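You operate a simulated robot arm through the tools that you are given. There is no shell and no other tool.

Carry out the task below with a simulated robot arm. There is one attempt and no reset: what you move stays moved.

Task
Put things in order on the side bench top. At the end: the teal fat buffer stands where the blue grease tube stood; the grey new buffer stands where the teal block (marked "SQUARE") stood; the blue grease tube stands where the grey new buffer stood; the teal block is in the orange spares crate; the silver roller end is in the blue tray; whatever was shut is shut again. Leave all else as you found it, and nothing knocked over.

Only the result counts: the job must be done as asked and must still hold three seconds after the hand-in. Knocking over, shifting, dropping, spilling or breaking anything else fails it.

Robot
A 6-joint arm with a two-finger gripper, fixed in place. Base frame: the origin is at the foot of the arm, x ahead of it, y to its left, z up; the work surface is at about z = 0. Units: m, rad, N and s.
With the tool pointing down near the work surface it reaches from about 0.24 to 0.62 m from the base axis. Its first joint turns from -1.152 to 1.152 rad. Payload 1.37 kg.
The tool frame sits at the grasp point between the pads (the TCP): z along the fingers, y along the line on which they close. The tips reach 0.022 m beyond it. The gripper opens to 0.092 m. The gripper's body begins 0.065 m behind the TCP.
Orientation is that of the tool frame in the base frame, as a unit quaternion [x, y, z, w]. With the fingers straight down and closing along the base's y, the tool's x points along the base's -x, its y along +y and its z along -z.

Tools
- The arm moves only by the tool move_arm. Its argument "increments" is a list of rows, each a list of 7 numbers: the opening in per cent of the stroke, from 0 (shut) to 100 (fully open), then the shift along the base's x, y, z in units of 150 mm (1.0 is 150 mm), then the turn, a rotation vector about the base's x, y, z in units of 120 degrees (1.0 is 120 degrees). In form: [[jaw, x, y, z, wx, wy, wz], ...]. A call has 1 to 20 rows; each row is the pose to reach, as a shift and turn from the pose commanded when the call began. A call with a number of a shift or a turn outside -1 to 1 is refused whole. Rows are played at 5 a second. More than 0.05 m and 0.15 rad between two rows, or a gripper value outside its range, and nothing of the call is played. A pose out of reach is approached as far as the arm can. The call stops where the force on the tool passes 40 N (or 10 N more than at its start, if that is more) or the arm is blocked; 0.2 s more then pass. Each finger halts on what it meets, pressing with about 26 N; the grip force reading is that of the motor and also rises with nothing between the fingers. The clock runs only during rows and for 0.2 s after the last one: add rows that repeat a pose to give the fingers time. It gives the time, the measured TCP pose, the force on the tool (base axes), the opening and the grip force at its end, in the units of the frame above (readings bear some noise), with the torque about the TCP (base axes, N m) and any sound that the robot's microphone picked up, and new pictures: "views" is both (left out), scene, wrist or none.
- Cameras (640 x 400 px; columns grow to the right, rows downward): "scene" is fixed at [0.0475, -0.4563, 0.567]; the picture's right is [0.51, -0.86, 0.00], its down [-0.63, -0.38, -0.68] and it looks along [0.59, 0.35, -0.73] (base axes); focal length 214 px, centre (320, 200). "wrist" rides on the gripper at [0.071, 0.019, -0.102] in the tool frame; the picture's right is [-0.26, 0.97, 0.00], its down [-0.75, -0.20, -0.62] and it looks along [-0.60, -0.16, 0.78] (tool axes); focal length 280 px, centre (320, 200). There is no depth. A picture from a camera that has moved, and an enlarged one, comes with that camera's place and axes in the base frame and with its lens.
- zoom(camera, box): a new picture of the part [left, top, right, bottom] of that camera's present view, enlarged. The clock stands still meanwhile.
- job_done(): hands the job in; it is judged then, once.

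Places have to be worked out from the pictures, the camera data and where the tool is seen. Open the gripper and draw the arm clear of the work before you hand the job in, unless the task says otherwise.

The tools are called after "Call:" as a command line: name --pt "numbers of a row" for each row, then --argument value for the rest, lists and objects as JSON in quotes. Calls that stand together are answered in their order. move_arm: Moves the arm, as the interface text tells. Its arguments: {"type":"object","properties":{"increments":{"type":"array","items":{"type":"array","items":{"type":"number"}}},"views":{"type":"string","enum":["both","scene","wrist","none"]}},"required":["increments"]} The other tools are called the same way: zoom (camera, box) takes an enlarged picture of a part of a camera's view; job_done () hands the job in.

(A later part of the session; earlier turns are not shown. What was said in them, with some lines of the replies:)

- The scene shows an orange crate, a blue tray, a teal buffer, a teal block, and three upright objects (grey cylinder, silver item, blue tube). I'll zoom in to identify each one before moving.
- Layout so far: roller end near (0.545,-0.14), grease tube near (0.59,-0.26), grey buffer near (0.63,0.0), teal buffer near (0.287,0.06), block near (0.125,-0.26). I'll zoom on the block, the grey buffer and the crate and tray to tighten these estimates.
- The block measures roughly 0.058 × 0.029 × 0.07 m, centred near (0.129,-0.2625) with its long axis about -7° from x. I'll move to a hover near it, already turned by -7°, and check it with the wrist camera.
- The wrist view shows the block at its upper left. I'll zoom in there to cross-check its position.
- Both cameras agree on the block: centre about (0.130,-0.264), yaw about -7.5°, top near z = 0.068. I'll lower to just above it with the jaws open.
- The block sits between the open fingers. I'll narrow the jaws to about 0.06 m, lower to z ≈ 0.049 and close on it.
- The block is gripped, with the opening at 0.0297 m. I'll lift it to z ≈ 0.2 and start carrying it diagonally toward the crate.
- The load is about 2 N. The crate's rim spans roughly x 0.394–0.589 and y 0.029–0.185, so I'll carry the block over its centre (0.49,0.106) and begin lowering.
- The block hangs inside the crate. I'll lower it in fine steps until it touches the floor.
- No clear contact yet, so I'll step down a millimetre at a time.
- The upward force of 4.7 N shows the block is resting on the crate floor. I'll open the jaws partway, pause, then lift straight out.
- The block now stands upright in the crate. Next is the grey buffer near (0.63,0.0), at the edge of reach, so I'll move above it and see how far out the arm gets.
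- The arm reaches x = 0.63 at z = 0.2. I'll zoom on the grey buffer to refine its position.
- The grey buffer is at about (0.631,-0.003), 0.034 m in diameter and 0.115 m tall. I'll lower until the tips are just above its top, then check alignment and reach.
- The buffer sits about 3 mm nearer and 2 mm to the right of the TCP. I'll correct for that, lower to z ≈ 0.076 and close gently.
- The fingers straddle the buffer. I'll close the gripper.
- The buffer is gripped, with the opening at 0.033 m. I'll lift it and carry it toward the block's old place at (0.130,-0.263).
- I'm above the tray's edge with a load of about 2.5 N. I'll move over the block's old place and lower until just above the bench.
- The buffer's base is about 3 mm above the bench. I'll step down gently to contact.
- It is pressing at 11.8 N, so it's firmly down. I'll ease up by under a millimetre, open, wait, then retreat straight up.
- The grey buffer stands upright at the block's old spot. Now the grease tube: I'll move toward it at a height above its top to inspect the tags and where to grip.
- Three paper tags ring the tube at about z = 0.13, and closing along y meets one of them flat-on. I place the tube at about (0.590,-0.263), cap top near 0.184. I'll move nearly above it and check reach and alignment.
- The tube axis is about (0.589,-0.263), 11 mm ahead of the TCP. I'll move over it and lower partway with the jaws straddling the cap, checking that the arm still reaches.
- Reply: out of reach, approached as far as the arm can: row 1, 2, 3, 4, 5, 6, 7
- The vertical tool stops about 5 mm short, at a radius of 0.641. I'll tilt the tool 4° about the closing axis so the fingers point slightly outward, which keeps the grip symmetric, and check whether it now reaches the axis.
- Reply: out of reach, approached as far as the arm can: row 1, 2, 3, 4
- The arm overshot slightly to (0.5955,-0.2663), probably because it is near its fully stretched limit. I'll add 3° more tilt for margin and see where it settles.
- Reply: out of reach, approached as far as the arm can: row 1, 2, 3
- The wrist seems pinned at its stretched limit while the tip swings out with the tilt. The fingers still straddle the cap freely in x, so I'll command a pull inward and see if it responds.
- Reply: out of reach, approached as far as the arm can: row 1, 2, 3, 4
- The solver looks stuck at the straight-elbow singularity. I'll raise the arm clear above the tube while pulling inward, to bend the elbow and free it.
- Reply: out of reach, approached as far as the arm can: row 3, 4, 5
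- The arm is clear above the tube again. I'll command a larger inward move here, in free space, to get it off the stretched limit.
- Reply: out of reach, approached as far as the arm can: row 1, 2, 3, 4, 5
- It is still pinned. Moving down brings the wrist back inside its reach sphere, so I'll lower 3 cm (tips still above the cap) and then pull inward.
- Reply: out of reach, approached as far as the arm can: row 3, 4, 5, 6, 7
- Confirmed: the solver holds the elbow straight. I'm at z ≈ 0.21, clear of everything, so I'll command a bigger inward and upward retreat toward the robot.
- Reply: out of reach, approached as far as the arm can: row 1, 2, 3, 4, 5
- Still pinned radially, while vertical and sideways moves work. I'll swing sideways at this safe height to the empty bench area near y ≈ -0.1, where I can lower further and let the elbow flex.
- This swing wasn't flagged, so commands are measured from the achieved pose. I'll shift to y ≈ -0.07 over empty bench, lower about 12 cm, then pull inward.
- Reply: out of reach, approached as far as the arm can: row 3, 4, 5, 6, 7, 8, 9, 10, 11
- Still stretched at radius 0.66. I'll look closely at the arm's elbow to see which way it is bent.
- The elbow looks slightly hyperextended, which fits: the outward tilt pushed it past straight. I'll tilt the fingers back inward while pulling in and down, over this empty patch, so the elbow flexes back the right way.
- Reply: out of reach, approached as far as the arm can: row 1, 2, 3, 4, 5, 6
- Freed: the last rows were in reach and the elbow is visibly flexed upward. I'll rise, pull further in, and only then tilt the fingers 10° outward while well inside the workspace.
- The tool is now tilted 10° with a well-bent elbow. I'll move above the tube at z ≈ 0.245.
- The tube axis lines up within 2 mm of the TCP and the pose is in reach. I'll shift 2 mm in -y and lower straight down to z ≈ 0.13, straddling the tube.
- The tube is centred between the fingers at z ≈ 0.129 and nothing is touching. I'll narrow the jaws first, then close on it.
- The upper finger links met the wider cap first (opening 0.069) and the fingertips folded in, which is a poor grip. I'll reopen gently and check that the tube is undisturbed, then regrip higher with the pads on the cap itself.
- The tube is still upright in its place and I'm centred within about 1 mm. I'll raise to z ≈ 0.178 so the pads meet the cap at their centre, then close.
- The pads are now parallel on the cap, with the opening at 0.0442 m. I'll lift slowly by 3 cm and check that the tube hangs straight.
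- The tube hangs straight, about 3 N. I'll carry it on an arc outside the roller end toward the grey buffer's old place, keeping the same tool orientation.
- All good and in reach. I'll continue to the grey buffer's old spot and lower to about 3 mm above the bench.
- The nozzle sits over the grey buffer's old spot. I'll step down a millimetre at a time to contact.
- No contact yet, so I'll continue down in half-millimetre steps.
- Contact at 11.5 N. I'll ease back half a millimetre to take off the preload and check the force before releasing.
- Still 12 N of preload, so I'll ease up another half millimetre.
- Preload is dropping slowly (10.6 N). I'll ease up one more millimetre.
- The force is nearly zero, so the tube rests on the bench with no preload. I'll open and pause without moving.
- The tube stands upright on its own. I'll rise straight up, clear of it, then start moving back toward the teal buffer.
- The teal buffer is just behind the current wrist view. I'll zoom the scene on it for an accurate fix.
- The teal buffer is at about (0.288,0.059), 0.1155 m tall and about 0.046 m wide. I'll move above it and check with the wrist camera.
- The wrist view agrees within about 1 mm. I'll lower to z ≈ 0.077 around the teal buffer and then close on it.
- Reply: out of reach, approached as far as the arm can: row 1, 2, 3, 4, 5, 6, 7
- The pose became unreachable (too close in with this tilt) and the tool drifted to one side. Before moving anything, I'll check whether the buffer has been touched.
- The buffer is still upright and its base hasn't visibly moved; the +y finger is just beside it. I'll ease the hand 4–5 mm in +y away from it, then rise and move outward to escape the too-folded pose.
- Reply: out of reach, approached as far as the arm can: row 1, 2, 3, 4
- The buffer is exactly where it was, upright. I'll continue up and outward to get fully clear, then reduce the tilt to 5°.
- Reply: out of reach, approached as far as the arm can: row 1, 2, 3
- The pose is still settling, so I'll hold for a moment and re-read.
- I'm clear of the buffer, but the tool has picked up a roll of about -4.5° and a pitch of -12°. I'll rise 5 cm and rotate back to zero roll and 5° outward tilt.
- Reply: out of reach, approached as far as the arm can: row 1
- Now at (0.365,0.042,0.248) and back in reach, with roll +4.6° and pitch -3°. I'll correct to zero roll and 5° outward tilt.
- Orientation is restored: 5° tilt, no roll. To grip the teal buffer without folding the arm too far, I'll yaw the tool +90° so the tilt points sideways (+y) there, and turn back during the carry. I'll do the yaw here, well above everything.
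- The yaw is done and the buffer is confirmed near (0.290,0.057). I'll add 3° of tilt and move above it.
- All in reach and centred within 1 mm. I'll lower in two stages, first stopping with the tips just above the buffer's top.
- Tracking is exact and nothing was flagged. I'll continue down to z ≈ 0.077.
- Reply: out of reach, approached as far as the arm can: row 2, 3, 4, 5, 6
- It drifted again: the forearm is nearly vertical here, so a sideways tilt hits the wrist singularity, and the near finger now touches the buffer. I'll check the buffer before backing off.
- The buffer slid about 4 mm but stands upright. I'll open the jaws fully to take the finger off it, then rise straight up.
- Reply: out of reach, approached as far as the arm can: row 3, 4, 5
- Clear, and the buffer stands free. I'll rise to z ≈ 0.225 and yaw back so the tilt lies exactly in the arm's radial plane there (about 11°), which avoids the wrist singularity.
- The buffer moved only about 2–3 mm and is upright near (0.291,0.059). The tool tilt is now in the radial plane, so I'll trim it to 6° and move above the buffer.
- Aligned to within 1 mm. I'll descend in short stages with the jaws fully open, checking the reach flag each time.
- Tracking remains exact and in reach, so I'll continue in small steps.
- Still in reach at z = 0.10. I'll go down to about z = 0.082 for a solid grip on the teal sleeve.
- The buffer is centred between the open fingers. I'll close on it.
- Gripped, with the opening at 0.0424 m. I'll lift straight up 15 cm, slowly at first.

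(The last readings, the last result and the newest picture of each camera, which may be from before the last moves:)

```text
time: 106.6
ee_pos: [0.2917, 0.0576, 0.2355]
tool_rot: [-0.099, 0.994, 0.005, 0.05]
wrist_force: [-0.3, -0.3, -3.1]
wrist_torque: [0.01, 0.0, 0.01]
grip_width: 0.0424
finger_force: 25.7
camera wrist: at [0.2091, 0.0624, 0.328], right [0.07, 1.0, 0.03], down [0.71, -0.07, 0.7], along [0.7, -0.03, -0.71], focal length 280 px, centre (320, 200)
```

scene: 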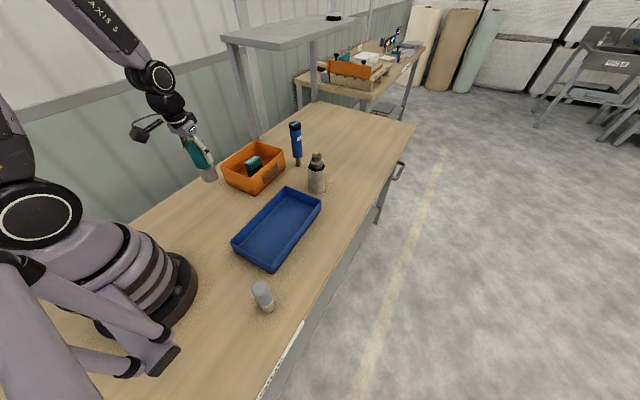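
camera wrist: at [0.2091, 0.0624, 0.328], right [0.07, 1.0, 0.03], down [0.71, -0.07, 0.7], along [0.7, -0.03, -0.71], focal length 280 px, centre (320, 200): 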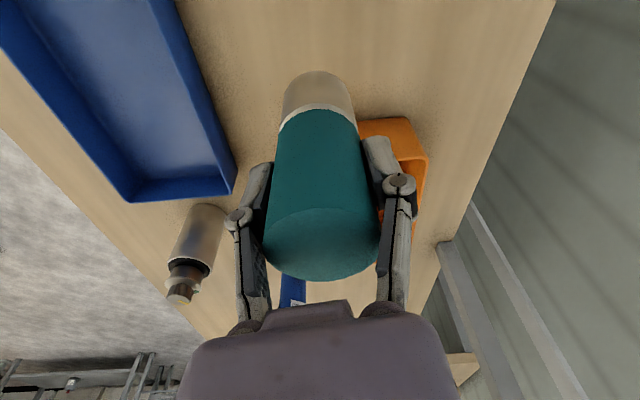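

Held firmly, about 3 N, with its pose unchanged. I'll carry it over the tray toward the tube's old place, yawing with the arm so the tilt stays radial.

Call:
move_arm --pt "0 0.12 -0.12 0 0 0 -0.025" --pt "0 0.24 -0.25 0 0 0 -0.05" --pt "0 0.36 -0.38 0 0 0 -0.075" --pt "0 0.48 -0.51 0 0 0 -0.1" --pt "0 0.6 -0.64 0 0 0 -0.125" --pt "0 0.72 -0.78 0 0 0 -0.15" --pt "0 0.8 -0.9 0 0 0 -0.175" --pt "0 0.855 -0.985 0 0 0 -0.196" --pt "0 0.855 -0.985 0 0 0 -0.196" --views "scene"

```text
time: 108.6
ee_pos: [0.4204, -0.0903, 0.2332]
tool_rot: [0.107, 0.993, -0.007, 0.051]
wrist_force: [-0.2, 0.0, -2.2]
wrist_torque: [0.0, 0.05, 0.0]
grip_width: 0.0427
finger_force: 26.0
```

scene: 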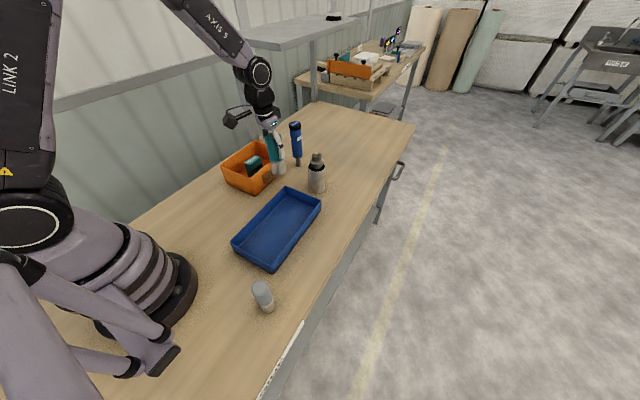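

Good. I'll go on to (0.49,-0.235), finish the yaw to -24°, and lower to z ≈ 0.14, staying clear of the roller end.

Call:
move_arm --pt "0 0.03 -0.15 0 0 0 -0.016" --pt "0 0.06 -0.3 0 0 0 -0.032" --pt "0 0.1 -0.45 0 0 0 -0.048" --pt "0 0.15 -0.6 0 0 0 -0.064" --pt "0 0.22 -0.75 0 0 0 -0.08" --pt "0 0.32 -0.87 0 0 0 -0.0983" --pt "0 0.42 -0.93 0 0 0 -0.0983" --pt "0 0.464 -0.965 -0.15 0 0 -0.0983" --pt "0 0.464 -0.965 -0.3 0 0 -0.0983" --pt "0 0.464 -0.965 -0.45 0 0 -0.0983" --pt "0 0.464 -0.965 -0.6 0 0 -0.0983" --pt "0 0.464 -0.965 -0.6 0 0 -0.0983" --views "both"

```text
time: 111.2
ee_pos: [0.4889, -0.2363, 0.1423]
tool_rot: [0.208, 0.977, -0.013, 0.052]
wrist_force: [0.4, -0.2, -2.7]
wrist_torque: [0.02, -0.03, -0.02]
grip_width: 0.0424
finger_force: 26.2
camera wrist: at [0.4234, -0.1844, 0.2362], right [0.63, 0.78, 0.03], down [0.54, -0.46, 0.7], along [0.55, -0.43, -0.71], focal length 280 px, centre (320, 200)
```

scene: 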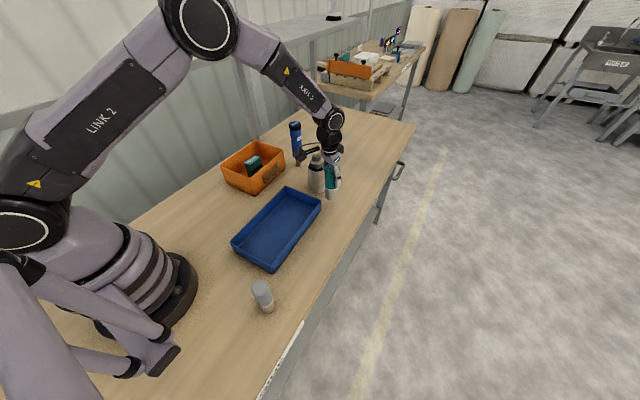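
wrist: 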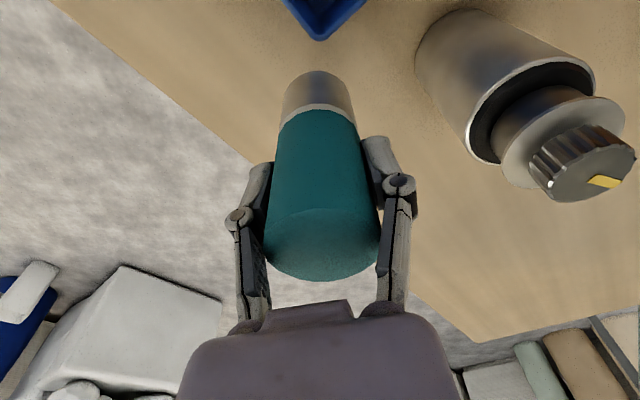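

The buffer is clear of the roller end and hanging properly. I'll extend to the tube's old spot (0.589,-0.2634) and lower to a few millimetres above the bench.

Call:
move_arm --pt "0 0.13 -0.037 0 0 0 0" --pt "0 0.27 -0.074 0 0 0 0" --pt "0 0.4 -0.111 0 0 0 0" --pt "0 0.53 -0.148 0 0 0 0" --pt "0 0.62 -0.17 0 0 0 0" --pt "0 0.665 -0.185 0 0 0 0" --pt "0 0.665 -0.185 -0.1 0 0 0" --pt "0 0.665 -0.185 -0.2 0 0 0" --pt "0 0.665 -0.185 -0.3 0 0 0" --pt "0 0.665 -0.185 -0.37 0 0 0" --pt "0 0.665 -0.185 -0.37 0 0 0" --views "both"

Call:
zoom --camera "scene" --box '[315, 105, 395, 205]'

```text
time: 113.6
ee_pos: [0.59, -0.2645, 0.0875]
tool_rot: [0.207, 0.977, -0.012, 0.052]
wrist_force: [-0.1, -0.1, -2.7]
wrist_torque: [0.03, -0.01, -0.02]
grip_width: 0.0422
finger_force: 25.8
camera wrist: at [0.5245, -0.2118, 0.1808], right [0.63, 0.78, 0.03], down [0.54, -0.46, 0.7], along [0.55, -0.43, -0.71], focal length 280 px, centre (320, 200)
```

scene: 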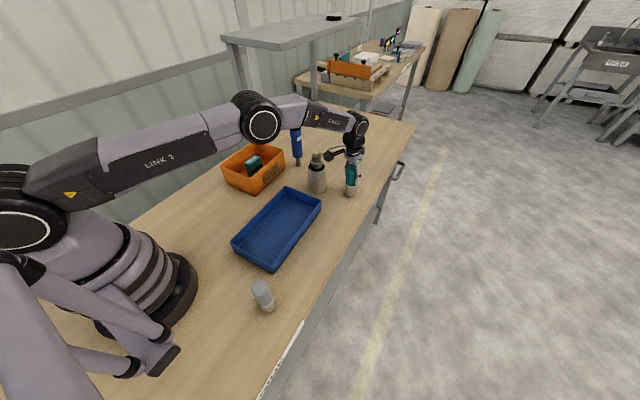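
wrist: 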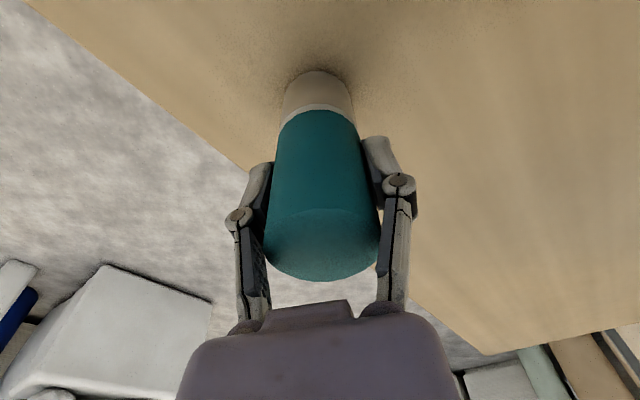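

```text
4.00 times, centred on (355, 155) of scene
camera zoom: at [0.0475, -0.4563, 0.567], right [0.51, -0.86, 0.0], down [-0.63, -0.38, -0.68], along [0.59, 0.35, -0.73], focal length 858 px, centre (180, 380)
```

zoom: 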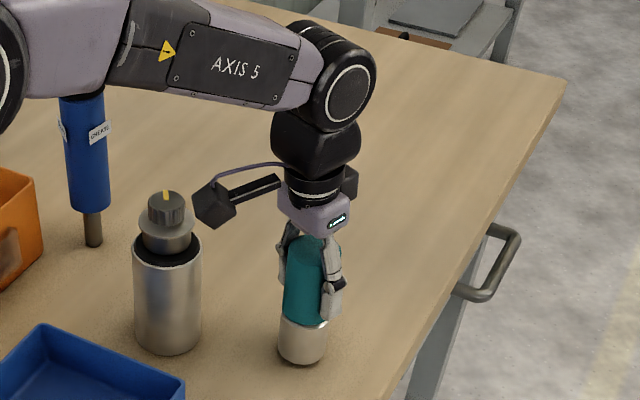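

The buffer is over the tube's old spot and in reach. I'll step down to contact.

Call:
move_arm --pt "0 0 0 -0.008 0 0 0" --pt "0 0 0 -0.015 0 0 0" --pt "0 0 0 -0.022 0 0 0" --pt "0 0 0 -0.022 0 0 0" --views "none"

```text
time: 114.6
ee_pos: [0.5901, -0.2623, 0.084]
tool_rot: [0.207, 0.977, -0.012, 0.05]
wrist_force: [0.2, 0.8, -3.2]
wrist_torque: [-0.01, 0.01, 0.02]
grip_width: 0.0421
finger_force: 26.1
```

Call:
move_arm --pt "0 0 0 -0.005 0 0 0" --pt "0 0 0 -0.01 0 0 0" --pt "0 0 0 -0.01 0 0 0" --views "none"

```text
time: 115.4
ee_pos: [0.5884, -0.2638, 0.0836]
tool_rot: [0.208, 0.977, -0.011, 0.051]
wrist_force: [0.2, -1.0, 1.6]
wrist_torque: [-0.01, -0.01, 0.0]
grip_width: 0.0428
finger_force: 25.7
```

Contact: the force went from -3 N to +1.6 N. I'll open the jaws, wait, and look.

Call:
move_arm --pt "60 0 0 0 0 0 0" --pt "75 0 0 0 0 0 0" --pt "90 0 0 0 0 0 0" --pt "90 0 0 0 0 0 0" --pt "90 0 0 0 0 0 0" --views "both"

Call:
zoom --camera "scene" --box '[315, 105, 395, 205]'

```text
time: 116.6
ee_pos: [0.5893, -0.2629, 0.0826]
tool_rot: [0.208, 0.977, -0.011, 0.05]
wrist_force: [0.5, 0.2, -0.7]
wrist_torque: [-0.02, 0.01, -0.01]
grip_width: 0.083
finger_force: 0.1
camera wrist: at [0.5236, -0.2108, 0.1762], right [0.63, 0.78, 0.03], down [0.54, -0.46, 0.7], along [0.55, -0.43, -0.71], focal length 280 px, centre (320, 200)
```

scene: 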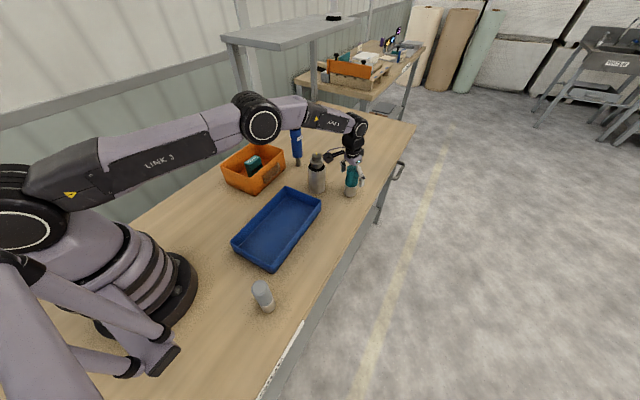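
wrist: 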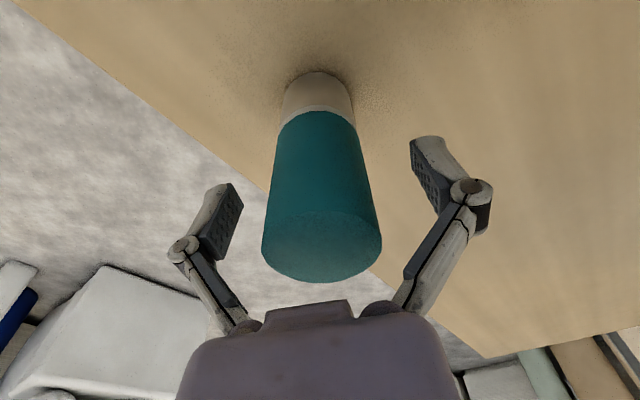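

```text
4.00 times, centred on (355, 155) of scene
camera zoom: at [0.0475, -0.4563, 0.567], right [0.51, -0.86, 0.0], down [-0.63, -0.38, -0.68], along [0.59, 0.35, -0.73], focal length 858 px, centre (180, 380)
```

zoom: 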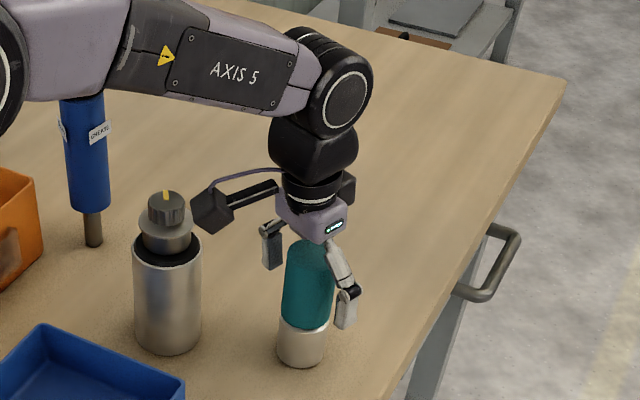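

The teal buffer stands exactly there. I'll rise straight up to z ≈ 0.2, then pull inward and up to stay clear of the roller end.

Call:
move_arm --pt "100 0 0 0.1 0 0 0" --pt "100 0 0 0.25 0 0 0" --pt "100 0 0 0.4 0 0 0" --pt "100 0 0 0.55 0 0 0" --pt "100 0 0 0.7 0 0 0" --pt "100 0 0 0.78 0 0 0" --pt "100 -0.1 0.04 0.85 0 0 0" --pt "100 -0.25 0.1 0.93 0 0 0" --pt "100 -0.4 0.2 1.0 0 0 0" --pt "100 -0.5 0.3 1.0 0 0 0" --pt "100 -0.5 0.3 1.0 0 0 0" --views "both"

```text
time: 119.0
ee_pos: [0.5158, -0.2187, 0.2328]
tool_rot: [0.207, 0.977, -0.012, 0.051]
wrist_force: [0.5, -0.5, 0.3]
wrist_torque: [0.0, -0.02, 0.01]
grip_width: 0.0922
finger_force: 0.2
camera wrist: at [0.4492, -0.1659, 0.3273], right [0.63, 0.78, 0.03], down [0.54, -0.46, 0.7], along [0.55, -0.43, -0.71], focal length 280 px, centre (320, 200)
```

scene: 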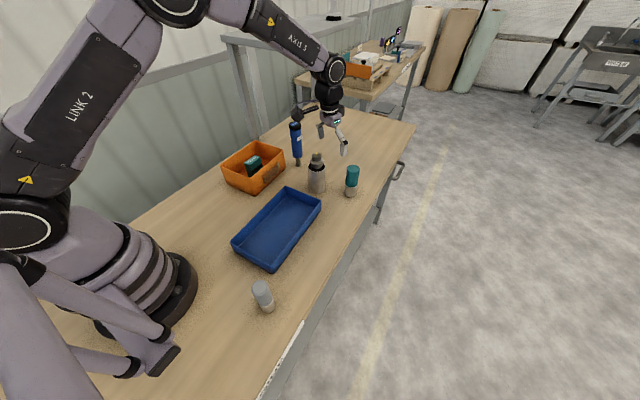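
wrist: 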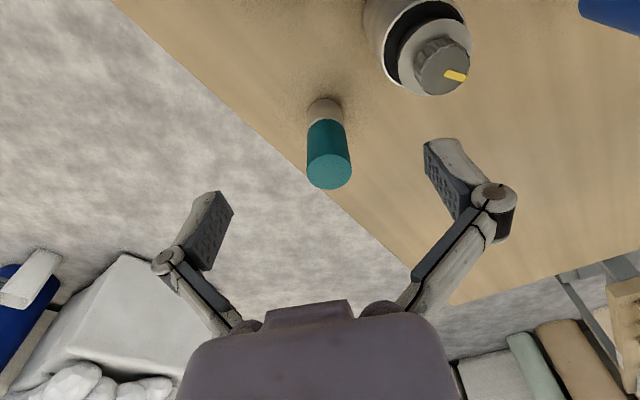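

Next is the roller end, standing near (0.546,-0.142). I'll remove the tilt so the tool is vertical and move above it at z ≈ 0.25.

Call:
move_arm --pt "100 0.0 0.05 0.115 0.005 0.0114 0" --pt "100 0.03 0.15 0.115 0.01 0.0228 0" --pt "100 0.08 0.27 0.115 0.0153 0.0342 0" --pt "100 0.14 0.4 0.115 0.0204 0.0456 0" --pt "100 0.19 0.511 0.115 0.0204 0.0456 0" --pt "100 0.19 0.511 0.115 0.0204 0.0456 0" --views "both"

Call:
zoom --camera "wrist" --box '[230, 40, 410, 180]'

Call:
zoom --camera "scene" --box '[270, 110, 380, 205]'

```text
time: 120.4
ee_pos: [0.5439, -0.1407, 0.2506]
tool_rot: [0.207, 0.978, -0.001, -0.001]
wrist_force: [-0.5, -0.3, 1.1]
wrist_torque: [-0.02, -0.01, 0.04]
grip_width: 0.0918
finger_force: 0.0
camera wrist: at [0.4886, -0.0928, 0.3518], right [0.63, 0.77, 0.0], down [0.61, -0.49, 0.62], along [0.48, -0.4, -0.78], focal length 280 px, centre (320, 200)
```

scene: 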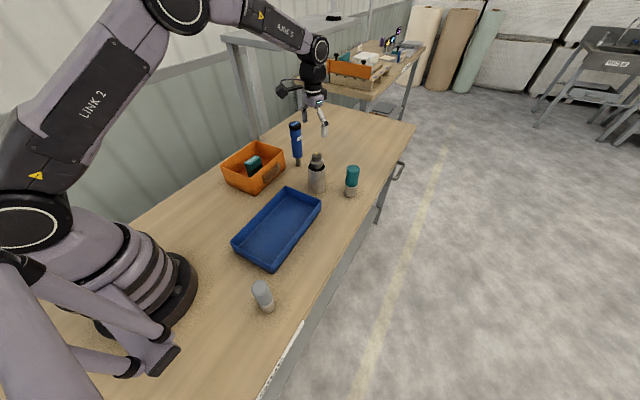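
wrist: 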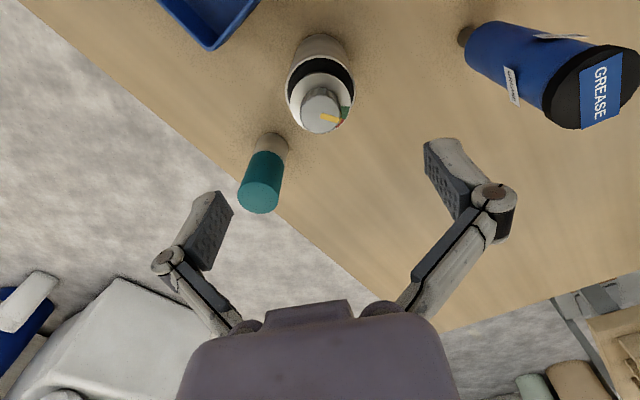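

```text
2.86 times, centred on (320, 110) of wrist
camera zoom: at [0.4886, -0.0928, 0.3518], right [0.63, 0.77, 0.0], down [0.61, -0.49, 0.62], along [0.48, -0.4, -0.78], focal length 801 px, centre (320, 457)
```

zoom: 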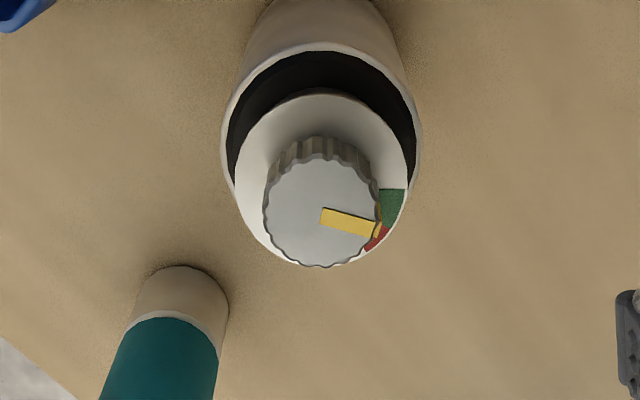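

```text
4.21 times, centred on (325, 158) of scene
camera zoom: at [0.0475, -0.4563, 0.567], right [0.51, -0.86, 0.0], down [-0.63, -0.38, -0.68], along [0.59, 0.35, -0.73], focal length 903 px, centre (299, 379)
```

zoom: 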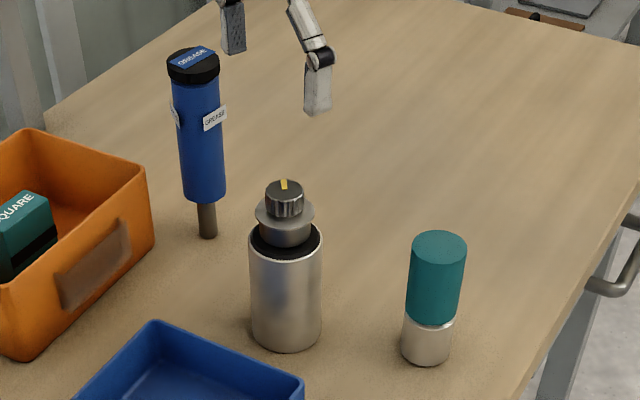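

The pointer knob sits on top, so I'll grip only the silver body and not turn anything. Body top ≈ 0.10, knob top ≈ 0.155, axis ≈ (0.547,-0.143). I'll lower to z ≈ 0.13 first.

Call:
move_arm --pt "100 0.018 -0.013 -0.15 0 0 0" --pt "100 0.018 -0.013 -0.33 0 0 0" --pt "100 0.018 -0.013 -0.5 0 0 0" --pt "100 0.018 -0.013 -0.66 0 0 0" --pt "100 0.018 -0.013 -0.8 0 0 0" --pt "100 0.018 -0.013 -0.8 0 0 0" --views "both"

Call:
zoom --camera "scene" --box '[270, 110, 380, 205]'

```text
time: 121.8
ee_pos: [0.5448, -0.1441, 0.1322]
tool_rot: [0.207, 0.978, 0.0, 0.001]
wrist_force: [-0.1, -0.1, 0.0]
wrist_torque: [0.03, 0.02, 0.02]
grip_width: 0.0919
finger_force: 0.0
camera wrist: at [0.4893, -0.0954, 0.2318], right [0.63, 0.77, 0.0], down [0.61, -0.49, 0.62], along [0.48, -0.4, -0.78], focal length 280 px, centre (320, 200)
```

scene: 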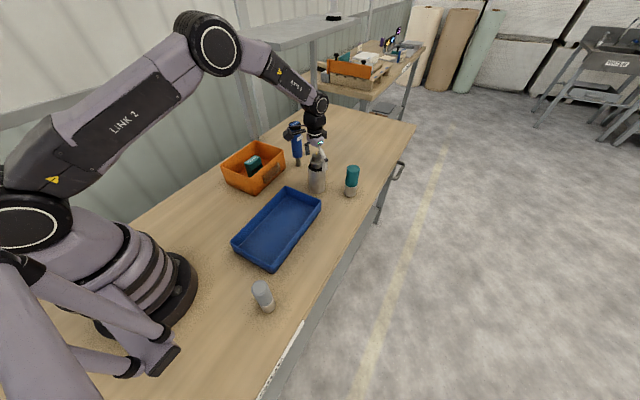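
wrist: 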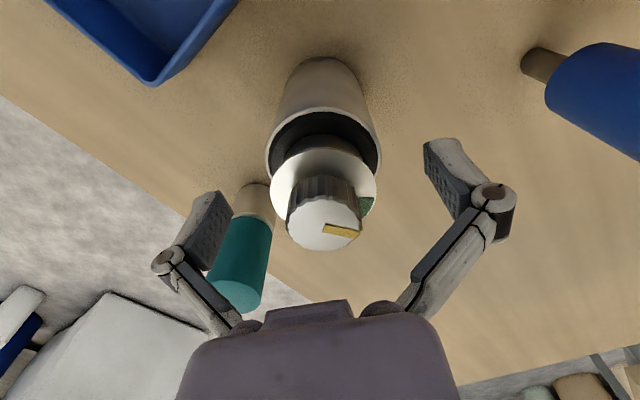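

```text
4.21 times, centred on (325, 158) of scene
camera zoom: at [0.0475, -0.4563, 0.567], right [0.51, -0.86, 0.0], down [-0.63, -0.38, -0.68], along [0.59, 0.35, -0.73], focal length 903 px, centre (299, 379)
```

zoom: 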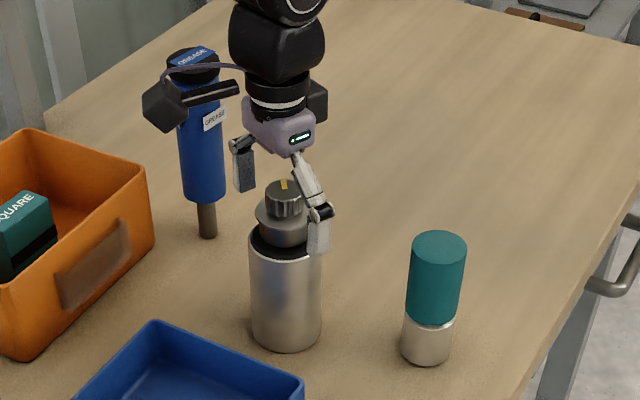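

Aligned to within 2–3 mm. I'll nudge toward the axis and lower to z ≈ 0.0965, which leaves about 6 mm between the gripper body and the knob.

Call:
move_arm --pt "100 0.01 0.011 -0.06 0 0 0" --pt "100 0.01 0.011 -0.12 0 0 0" --pt "100 0.01 0.011 -0.18 0 0 0" --pt "100 0.01 0.011 -0.232 0 0 0" --pt "100 0.01 0.011 -0.232 0 0 0" --views "both"

Call:
zoom --camera "scene" --box '[270, 110, 380, 205]'

```text
time: 123.0
ee_pos: [0.5458, -0.1419, 0.0939]
tool_rot: [0.208, 0.978, -0.001, -0.001]
wrist_force: [0.1, -0.4, 0.0]
wrist_torque: [0.04, -0.03, -0.04]
grip_width: 0.0921
finger_force: 0.3
camera wrist: at [0.4905, -0.0936, 0.1962], right [0.63, 0.77, 0.0], down [0.61, -0.49, 0.63], along [0.48, -0.4, -0.78], focal length 280 px, centre (320, 200)
```

scene: 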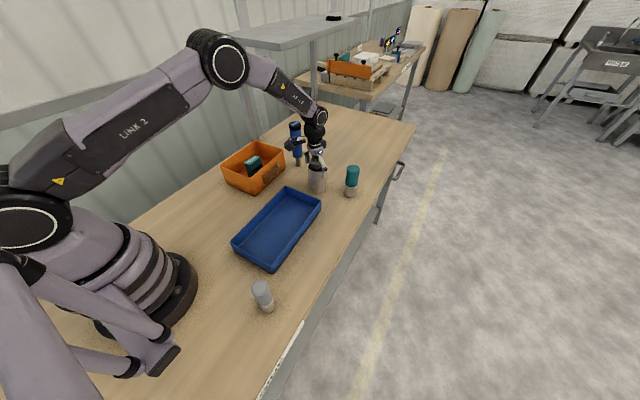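
wrist: 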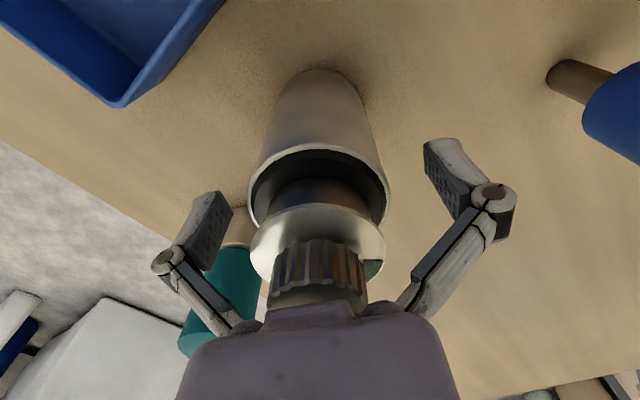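

```text
4.21 times, centred on (325, 158) of scene
camera zoom: at [0.0475, -0.4563, 0.567], right [0.51, -0.86, 0.0], down [-0.63, -0.38, -0.68], along [0.59, 0.35, -0.73], focal length 903 px, centre (299, 379)
```

zoom: 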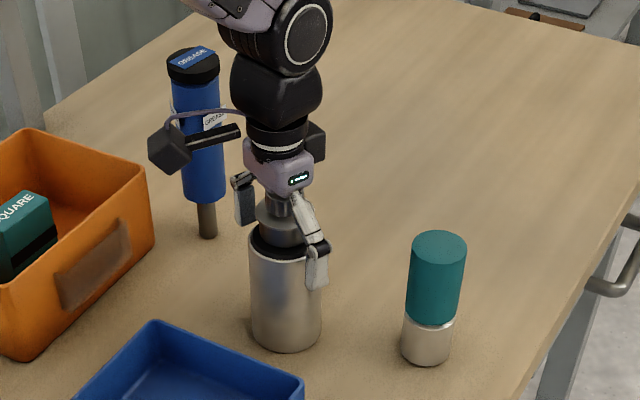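

The body rim is centred. I'll raise 1.5 mm for knob clearance and close on the silver body.

Call:
move_arm --pt "100 0 0 0.01 0 0 0" --pt "80 0 0 0.01 0 0 0" --pt "0 0 0 0.01 0 0 0" --pt "0 0 0 0.01 0 0 0" --pt "0 0 0 0.01 0 0 0" --pt "0 0 0 0.01 0 0 0" --pt "0 0 0 0.01 0 0 0" --views "both"

Call:
zoom --camera "scene" --box '[270, 110, 380, 205]'

```text
time: 124.6
ee_pos: [0.5461, -0.141, 0.097]
tool_rot: [0.207, 0.978, -0.001, 0.0]
wrist_force: [-2.7, -4.5, 6.9]
wrist_torque: [-0.21, 0.23, 0.03]
grip_width: 0.0612
finger_force: 26.0
camera wrist: at [0.4904, -0.0933, 0.1984], right [0.63, 0.77, 0.0], down [0.61, -0.49, 0.63], along [0.48, -0.4, -0.78], focal length 280 px, centre (320, 200)
```

scene: 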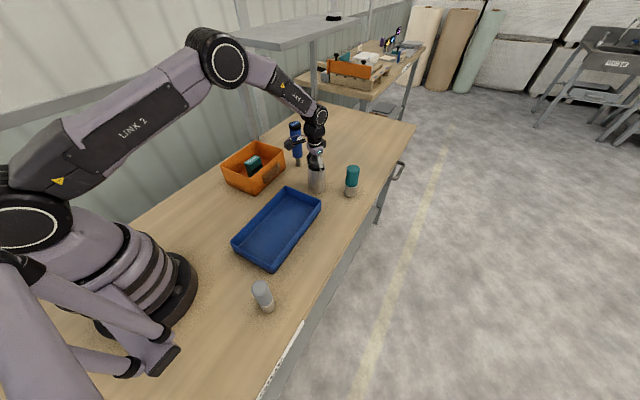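
wrist: 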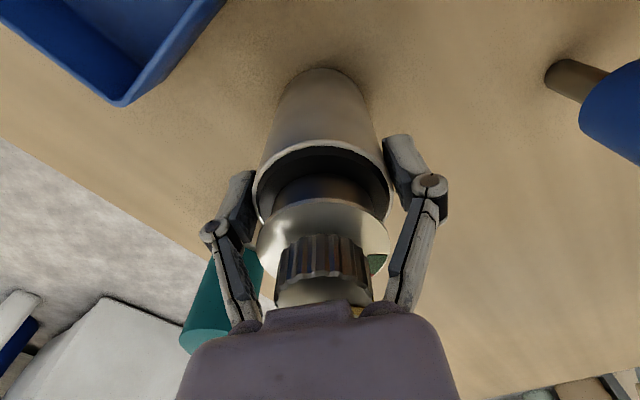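

```text
4.21 times, centred on (325, 158) of scene
camera zoom: at [0.0475, -0.4562, 0.5671], right [0.51, -0.86, 0.0], down [-0.63, -0.38, -0.68], along [0.59, 0.35, -0.73], focal length 903 px, centre (299, 379)
```

zoom: 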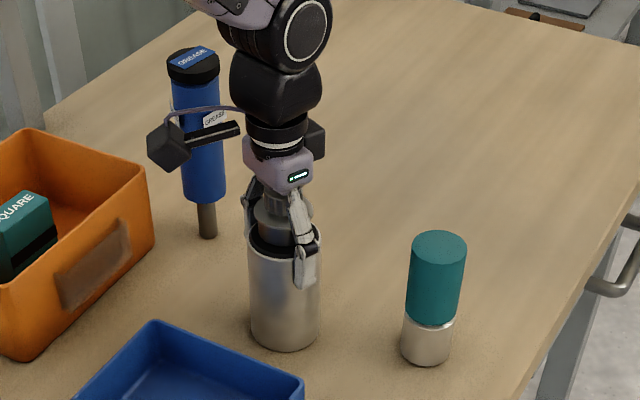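

Gripped on the body, with the opening at 0.061 m. I'll lift 3 cm slowly and check for slip and weight.

Call:
move_arm --pt "0 0 0 0.02 0 0 0" --pt "0 0 0 0.05 0 0 0" --pt "0 0 0 0.09 0 0 0" --pt "0 0 0 0.14 0 0 0" --pt "0 0 0 0.2 0 0 0" --pt "0 0 0 0.2 0 0 0" --views "both"

Call:
zoom --camera "scene" --box '[270, 110, 380, 205]'

```text
time: 126.0
ee_pos: [0.5464, -0.1409, 0.1262]
tool_rot: [0.208, 0.978, -0.001, -0.001]
wrist_force: [-0.1, 0.3, -8.2]
wrist_torque: [0.0, 0.06, -0.01]
grip_width: 0.0617
finger_force: 26.3
camera wrist: at [0.4906, -0.0928, 0.2286], right [0.63, 0.77, 0.0], down [0.61, -0.49, 0.62], along [0.48, -0.4, -0.78], focal length 280 px, centre (320, 200)
```

scene: 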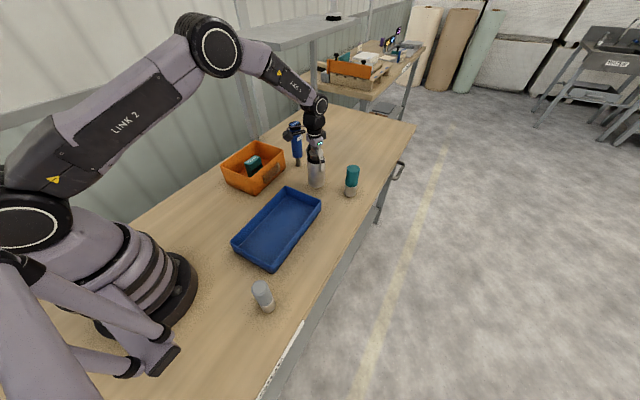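
wrist: 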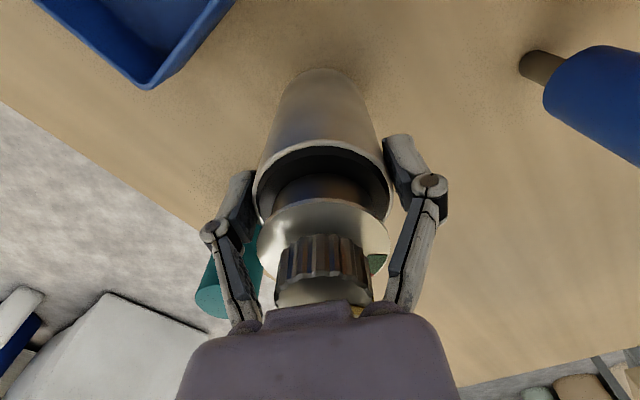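

```text
4.21 times, centred on (325, 158) of scene
camera zoom: at [0.0476, -0.4563, 0.567], right [0.51, -0.86, 0.0], down [-0.63, -0.38, -0.68], along [0.59, 0.35, -0.73], focal length 903 px, centre (299, 379)
```

zoom: 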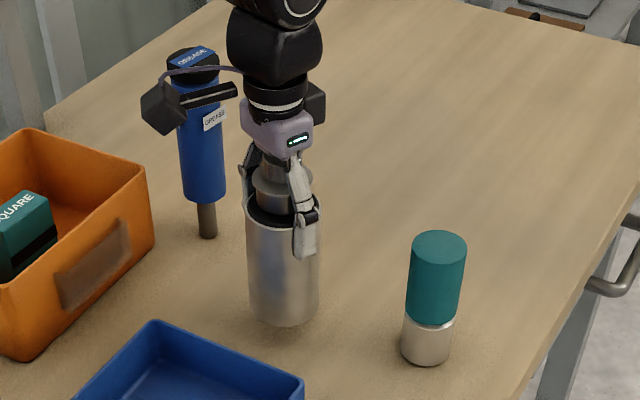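

It holds well at about 8.2 N with no slip. I'll lift 6 cm more and carry it in -x over the tray.

Call:
move_arm --pt "0 0 0 0.12 0 0 0" --pt "0 0 0 0.26 0 0 0" --pt "0 0 0 0.4 0 0 0" --pt "0 -0.1 0 0.4 0 0 0" --pt "0 -0.25 0 0.4 0 0 0" --pt "0 -0.4 0 0.4 0 0 0" --pt "0 -0.55 0 0.4 0 0 0" --pt "0 -0.7 0 0.4 0 0 0" --pt "0 -0.85 0 0.4 0 0 0" --pt "0 -1.0 0 0.4 0 0 0" --pt "0 -1.0 0 0.4 0 0 0" --views "none"

Call:
move_arm --pt "0 -0.12 0.01 0 0 0 0" --pt "0 -0.25 0.02 0 0 0 0" --pt "0 -0.36 0.02 0 0 0 0" --pt "0 -0.44 0.02 0 0 0 0" --pt "0 -0.44 0.02 0 0 0 0" --views "both"

Call:
zoom --camera "scene" --box '[220, 140, 340, 280]'

```text
time: 128.4
ee_pos: [0.3982, -0.1395, 0.1872]
tool_rot: [0.207, 0.978, -0.001, 0.0]
wrist_force: [-0.2, 0.0, -6.9]
wrist_torque: [0.04, 0.05, -0.04]
grip_width: 0.0616
finger_force: 25.7
```

```text
time: 129.6
ee_pos: [0.3307, -0.1387, 0.1864]
tool_rot: [0.208, 0.978, 0.0, 0.0]
wrist_force: [-0.2, 0.7, -7.5]
wrist_torque: [0.02, 0.02, 0.01]
grip_width: 0.0617
finger_force: 25.7
camera wrist: at [0.2753, -0.0907, 0.2885], right [0.63, 0.77, 0.0], down [0.61, -0.49, 0.62], along [0.48, -0.4, -0.78], focal length 280 px, centre (320, 200)
```

scene: 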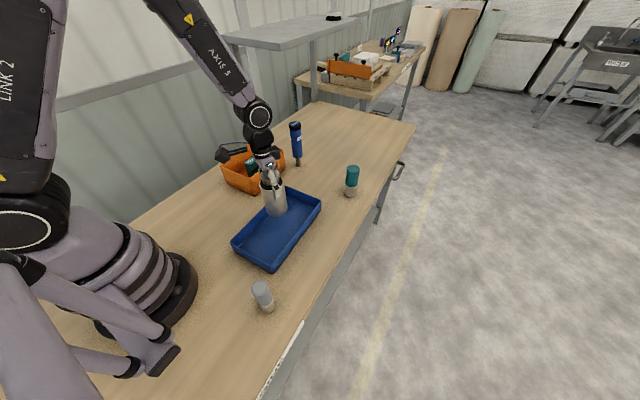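
wrist: 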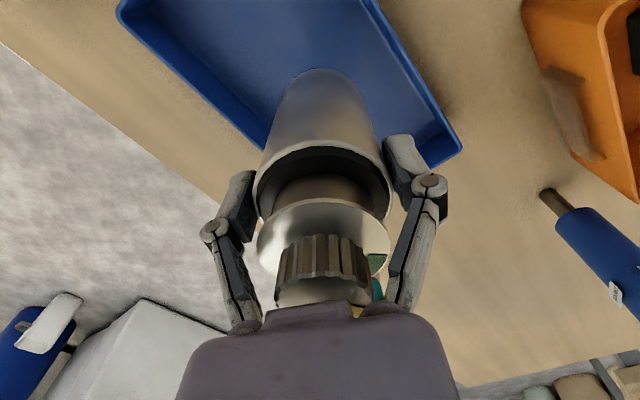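

```text
2.86 times, centred on (280, 210) of scene
camera zoom: at [0.0476, -0.4563, 0.567], right [0.51, -0.86, 0.0], down [-0.63, -0.38, -0.68], along [0.59, 0.35, -0.73], focal length 613 px, centre (434, 171)
```

zoom: 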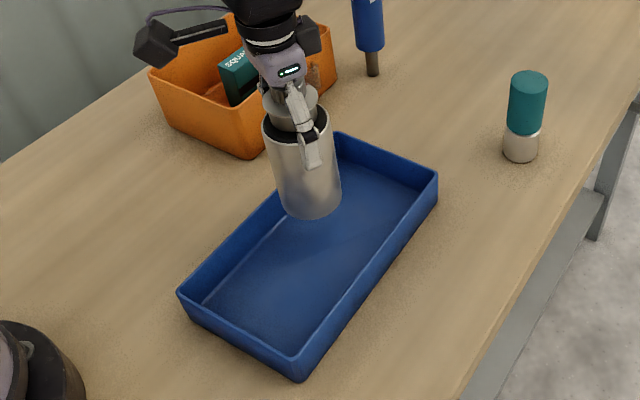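

The roller end is over the tray centre; the tray spans x 0.20–0.465 and y -0.21 to -0.07. I'll lower to a few millimetres above its floor.

Call:
move_arm --pt "0 0 0 -0.12 0 0 0" --pt "0 0 0 -0.25 0 0 0" --pt "0 0 0 -0.38 0 0 0" --pt "0 0 0 -0.48 0 0 0" --pt "0 0 0 -0.54 0 0 0" --pt "0 0 0 -0.555 0 0 0" --pt "0 0 0 -0.555 0 0 0" --views "none"

```text
time: 131.2
ee_pos: [0.3316, -0.137, 0.1035]
tool_rot: [0.207, 0.978, -0.001, 0.0]
wrist_force: [0.2, -0.3, -7.7]
wrist_torque: [-0.02, 0.02, 0.02]
grip_width: 0.0616
finger_force: 26.0
```

No contact yet. I'll step down a millimetre at a time.

Call:
move_arm --pt "0 0 0 -0.007 0 0 0" --pt "0 0 0 -0.014 0 0 0" --pt "0 0 0 -0.02 0 0 0" --pt "0 0 0 -0.02 0 0 0" --views "none"

```text
time: 132.2
ee_pos: [0.3313, -0.1368, 0.1015]
tool_rot: [0.208, 0.978, -0.001, -0.001]
wrist_force: [-2.0, 1.2, -0.5]
wrist_torque: [0.08, 0.0, -0.01]
grip_width: 0.0615
finger_force: 26.5
```

The weight has transferred (-7.7 → -0.5 N), so it is touching the tray floor. I'll settle a fraction more, then open and wait.

Call:
move_arm --pt "0 0 0 -0.003 0 0 0" --pt "0 0 0 -0.003 0 0 0" --pt "75 0 0 -0.003 0 0 0" --pt "90 0 0 -0.003 0 0 0" --pt "100 0 0 -0.003 0 0 0" --pt "100 0 0 -0.003 0 0 0" --views "both"

Call:
zoom --camera "scene" --box '[220, 140, 340, 280]'

```text
time: 133.6
ee_pos: [0.3316, -0.1389, 0.0996]
tool_rot: [0.207, 0.978, -0.001, 0.0]
wrist_force: [0.5, -0.1, 0.1]
wrist_torque: [0.01, 0.01, 0.01]
grip_width: 0.0921
finger_force: 0.1
camera wrist: at [0.2751, -0.0901, 0.2018], right [0.63, 0.77, 0.0], down [0.61, -0.49, 0.62], along [0.48, -0.4, -0.78], focal length 280 px, centre (320, 200)
```

scene: 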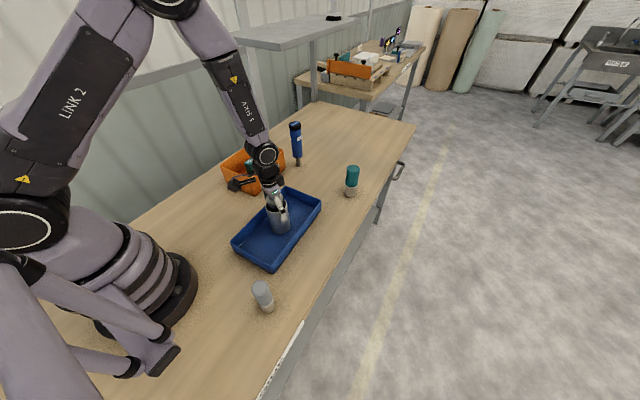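
wrist: 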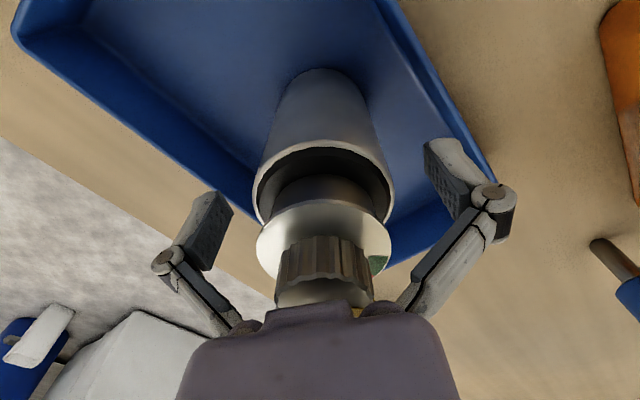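

```text
2.86 times, centred on (280, 210) of scene
camera zoom: at [0.0475, -0.4563, 0.567], right [0.51, -0.86, 0.0], down [-0.63, -0.38, -0.68], along [0.59, 0.35, -0.73], focal length 613 px, centre (434, 171)
```

zoom: 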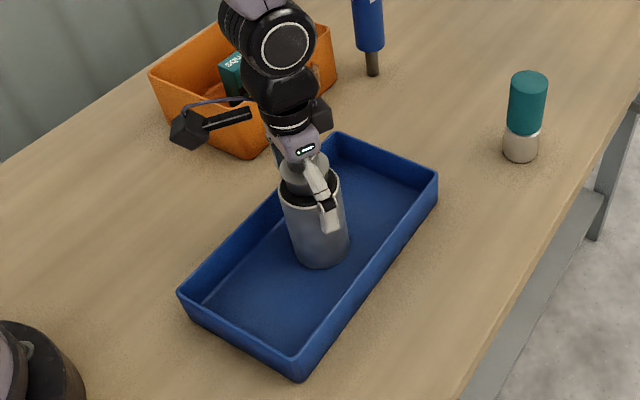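

The roller end stands in the tray. I'll rise straight up, clear of its knob, and then look over the whole bench.

Call:
move_arm --pt "100 0 0 0.1 0 0 0" --pt "100 0 0 0.25 0 0 0" --pt "100 0 0 0.45 0 0 0" --pt "100 0 0 0.7 0 0 0" --pt "100 0 0 1.0 0 0 0" --pt "100 0 0 1.0 0 0 0" --views "none"

Call:
move_arm --pt "100 0 0 0.25 0 0 0" --pt "100 0 0 0.5 0 0 0" --pt "100 -0.1 0.1 0.7 0 0 0" --pt "100 -0.2 0.25 0.8 0 0 0" --pt "100 -0.2 0.5 0.8 0 0 0" --pt "100 -0.2 0.75 0.8 0 0 0" --pt "100 -0.2 1.0 0.8 0 0 0" --pt "100 -0.2 1.0 0.8 0 0 0" --views "both"

Call:
zoom --camera "scene" --box '[200, 110, 400, 235]'

Call:
zoom --camera "scene" --box '[220, 220, 380, 330]'

```text
time: 135.0
ee_pos: [0.3309, -0.1368, 0.2499]
tool_rot: [0.208, 0.978, -0.001, -0.001]
wrist_force: [1.0, 0.1, -0.1]
wrist_torque: [0.02, 0.0, -0.05]
grip_width: 0.092
finger_force: 0.0
```

```text
time: 136.8
ee_pos: [0.3008, 0.0142, 0.3702]
tool_rot: [0.208, 0.978, -0.001, 0.0]
wrist_force: [0.2, 0.3, 0.1]
wrist_torque: [0.0, 0.01, 0.01]
grip_width: 0.092
finger_force: 0.1
camera wrist: at [0.2458, 0.0619, 0.4706], right [0.63, 0.77, 0.0], down [0.61, -0.49, 0.62], along [0.48, -0.4, -0.78], focal length 280 px, centre (320, 200)
```

scene: 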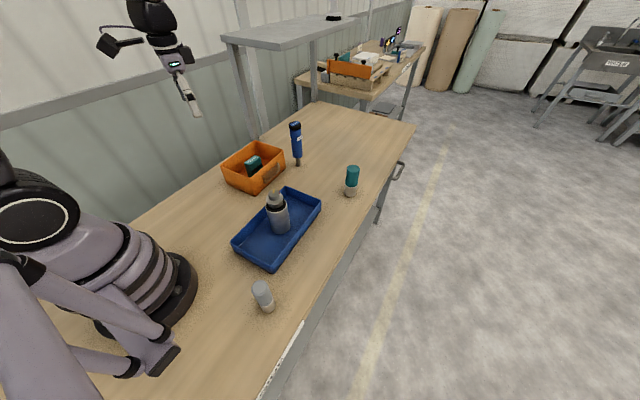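
wrist: 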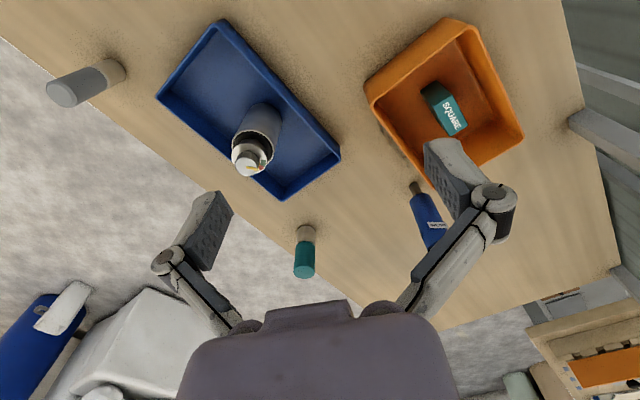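

```text
3.20 times, centred on (300, 172) of scene
camera zoom: at [0.0475, -0.4562, 0.567], right [0.51, -0.86, 0.0], down [-0.63, -0.38, -0.68], along [0.59, 0.35, -0.73], focal length 686 px, centre (384, 288)
```

zoom: 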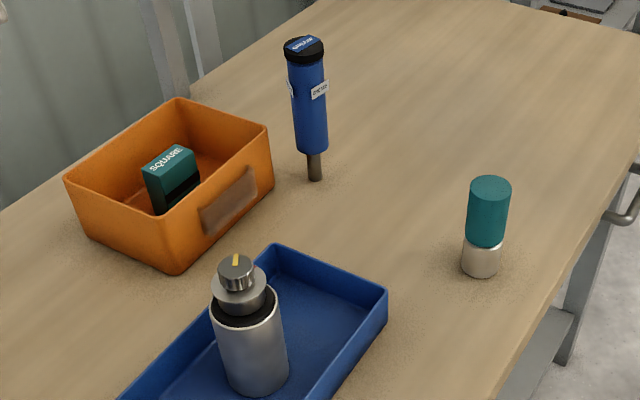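

```text
3.64 times, centred on (300, 275) of scene
camera zoom: at [0.0475, -0.4562, 0.567], right [0.51, -0.86, 0.0], down [-0.63, -0.38, -0.68], along [0.59, 0.35, -0.73], focal length 780 px, centre (393, -73)
```

zoom: 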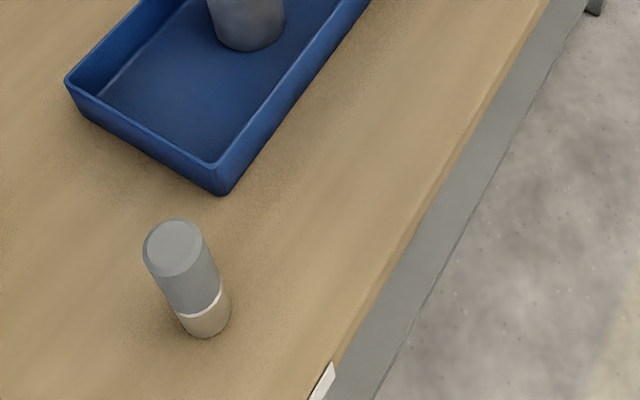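

Every item checks out: crate and tray haven't shifted, the tube is on the grey buffer's spot, the teal buffer on the tube's spot, and the grey buffer on the block's spot. The block is in the crate and the roller end upright in the tray. Nothing on the bench needed opening, so there is nothing to shut again. The gripper is open and the arm is clear, so I'm handing the job in.

Call:
job_done

```text
The job is handed in.
```

The job is handed in, and in the final pictures everything is where you asked and standing upright:

- **Teal fat buffer:** stands where the blue grease tube stood.
- **Grey new buffer:** stands where the teal block stood.
- **Blue grease tube:** stands where the grey new buffer stood.
- **Teal block:** is in the orange spares crate.
- **Silver roller end:** stands in the blue tray. I gripped only its body, so the knob on top was not turned.

By my picture measurements, each moved item is within a few millimetres of its target. The crate and tray did not shift. Nothing had to be opened, so nothing needed shutting again.

A finger brushed the teal buffer twice while I was lining up to grip it. It slid a few millimetres but did not fall, and it was then moved to its new place anyway.

The gripper is open and the arm is clear of the bench.
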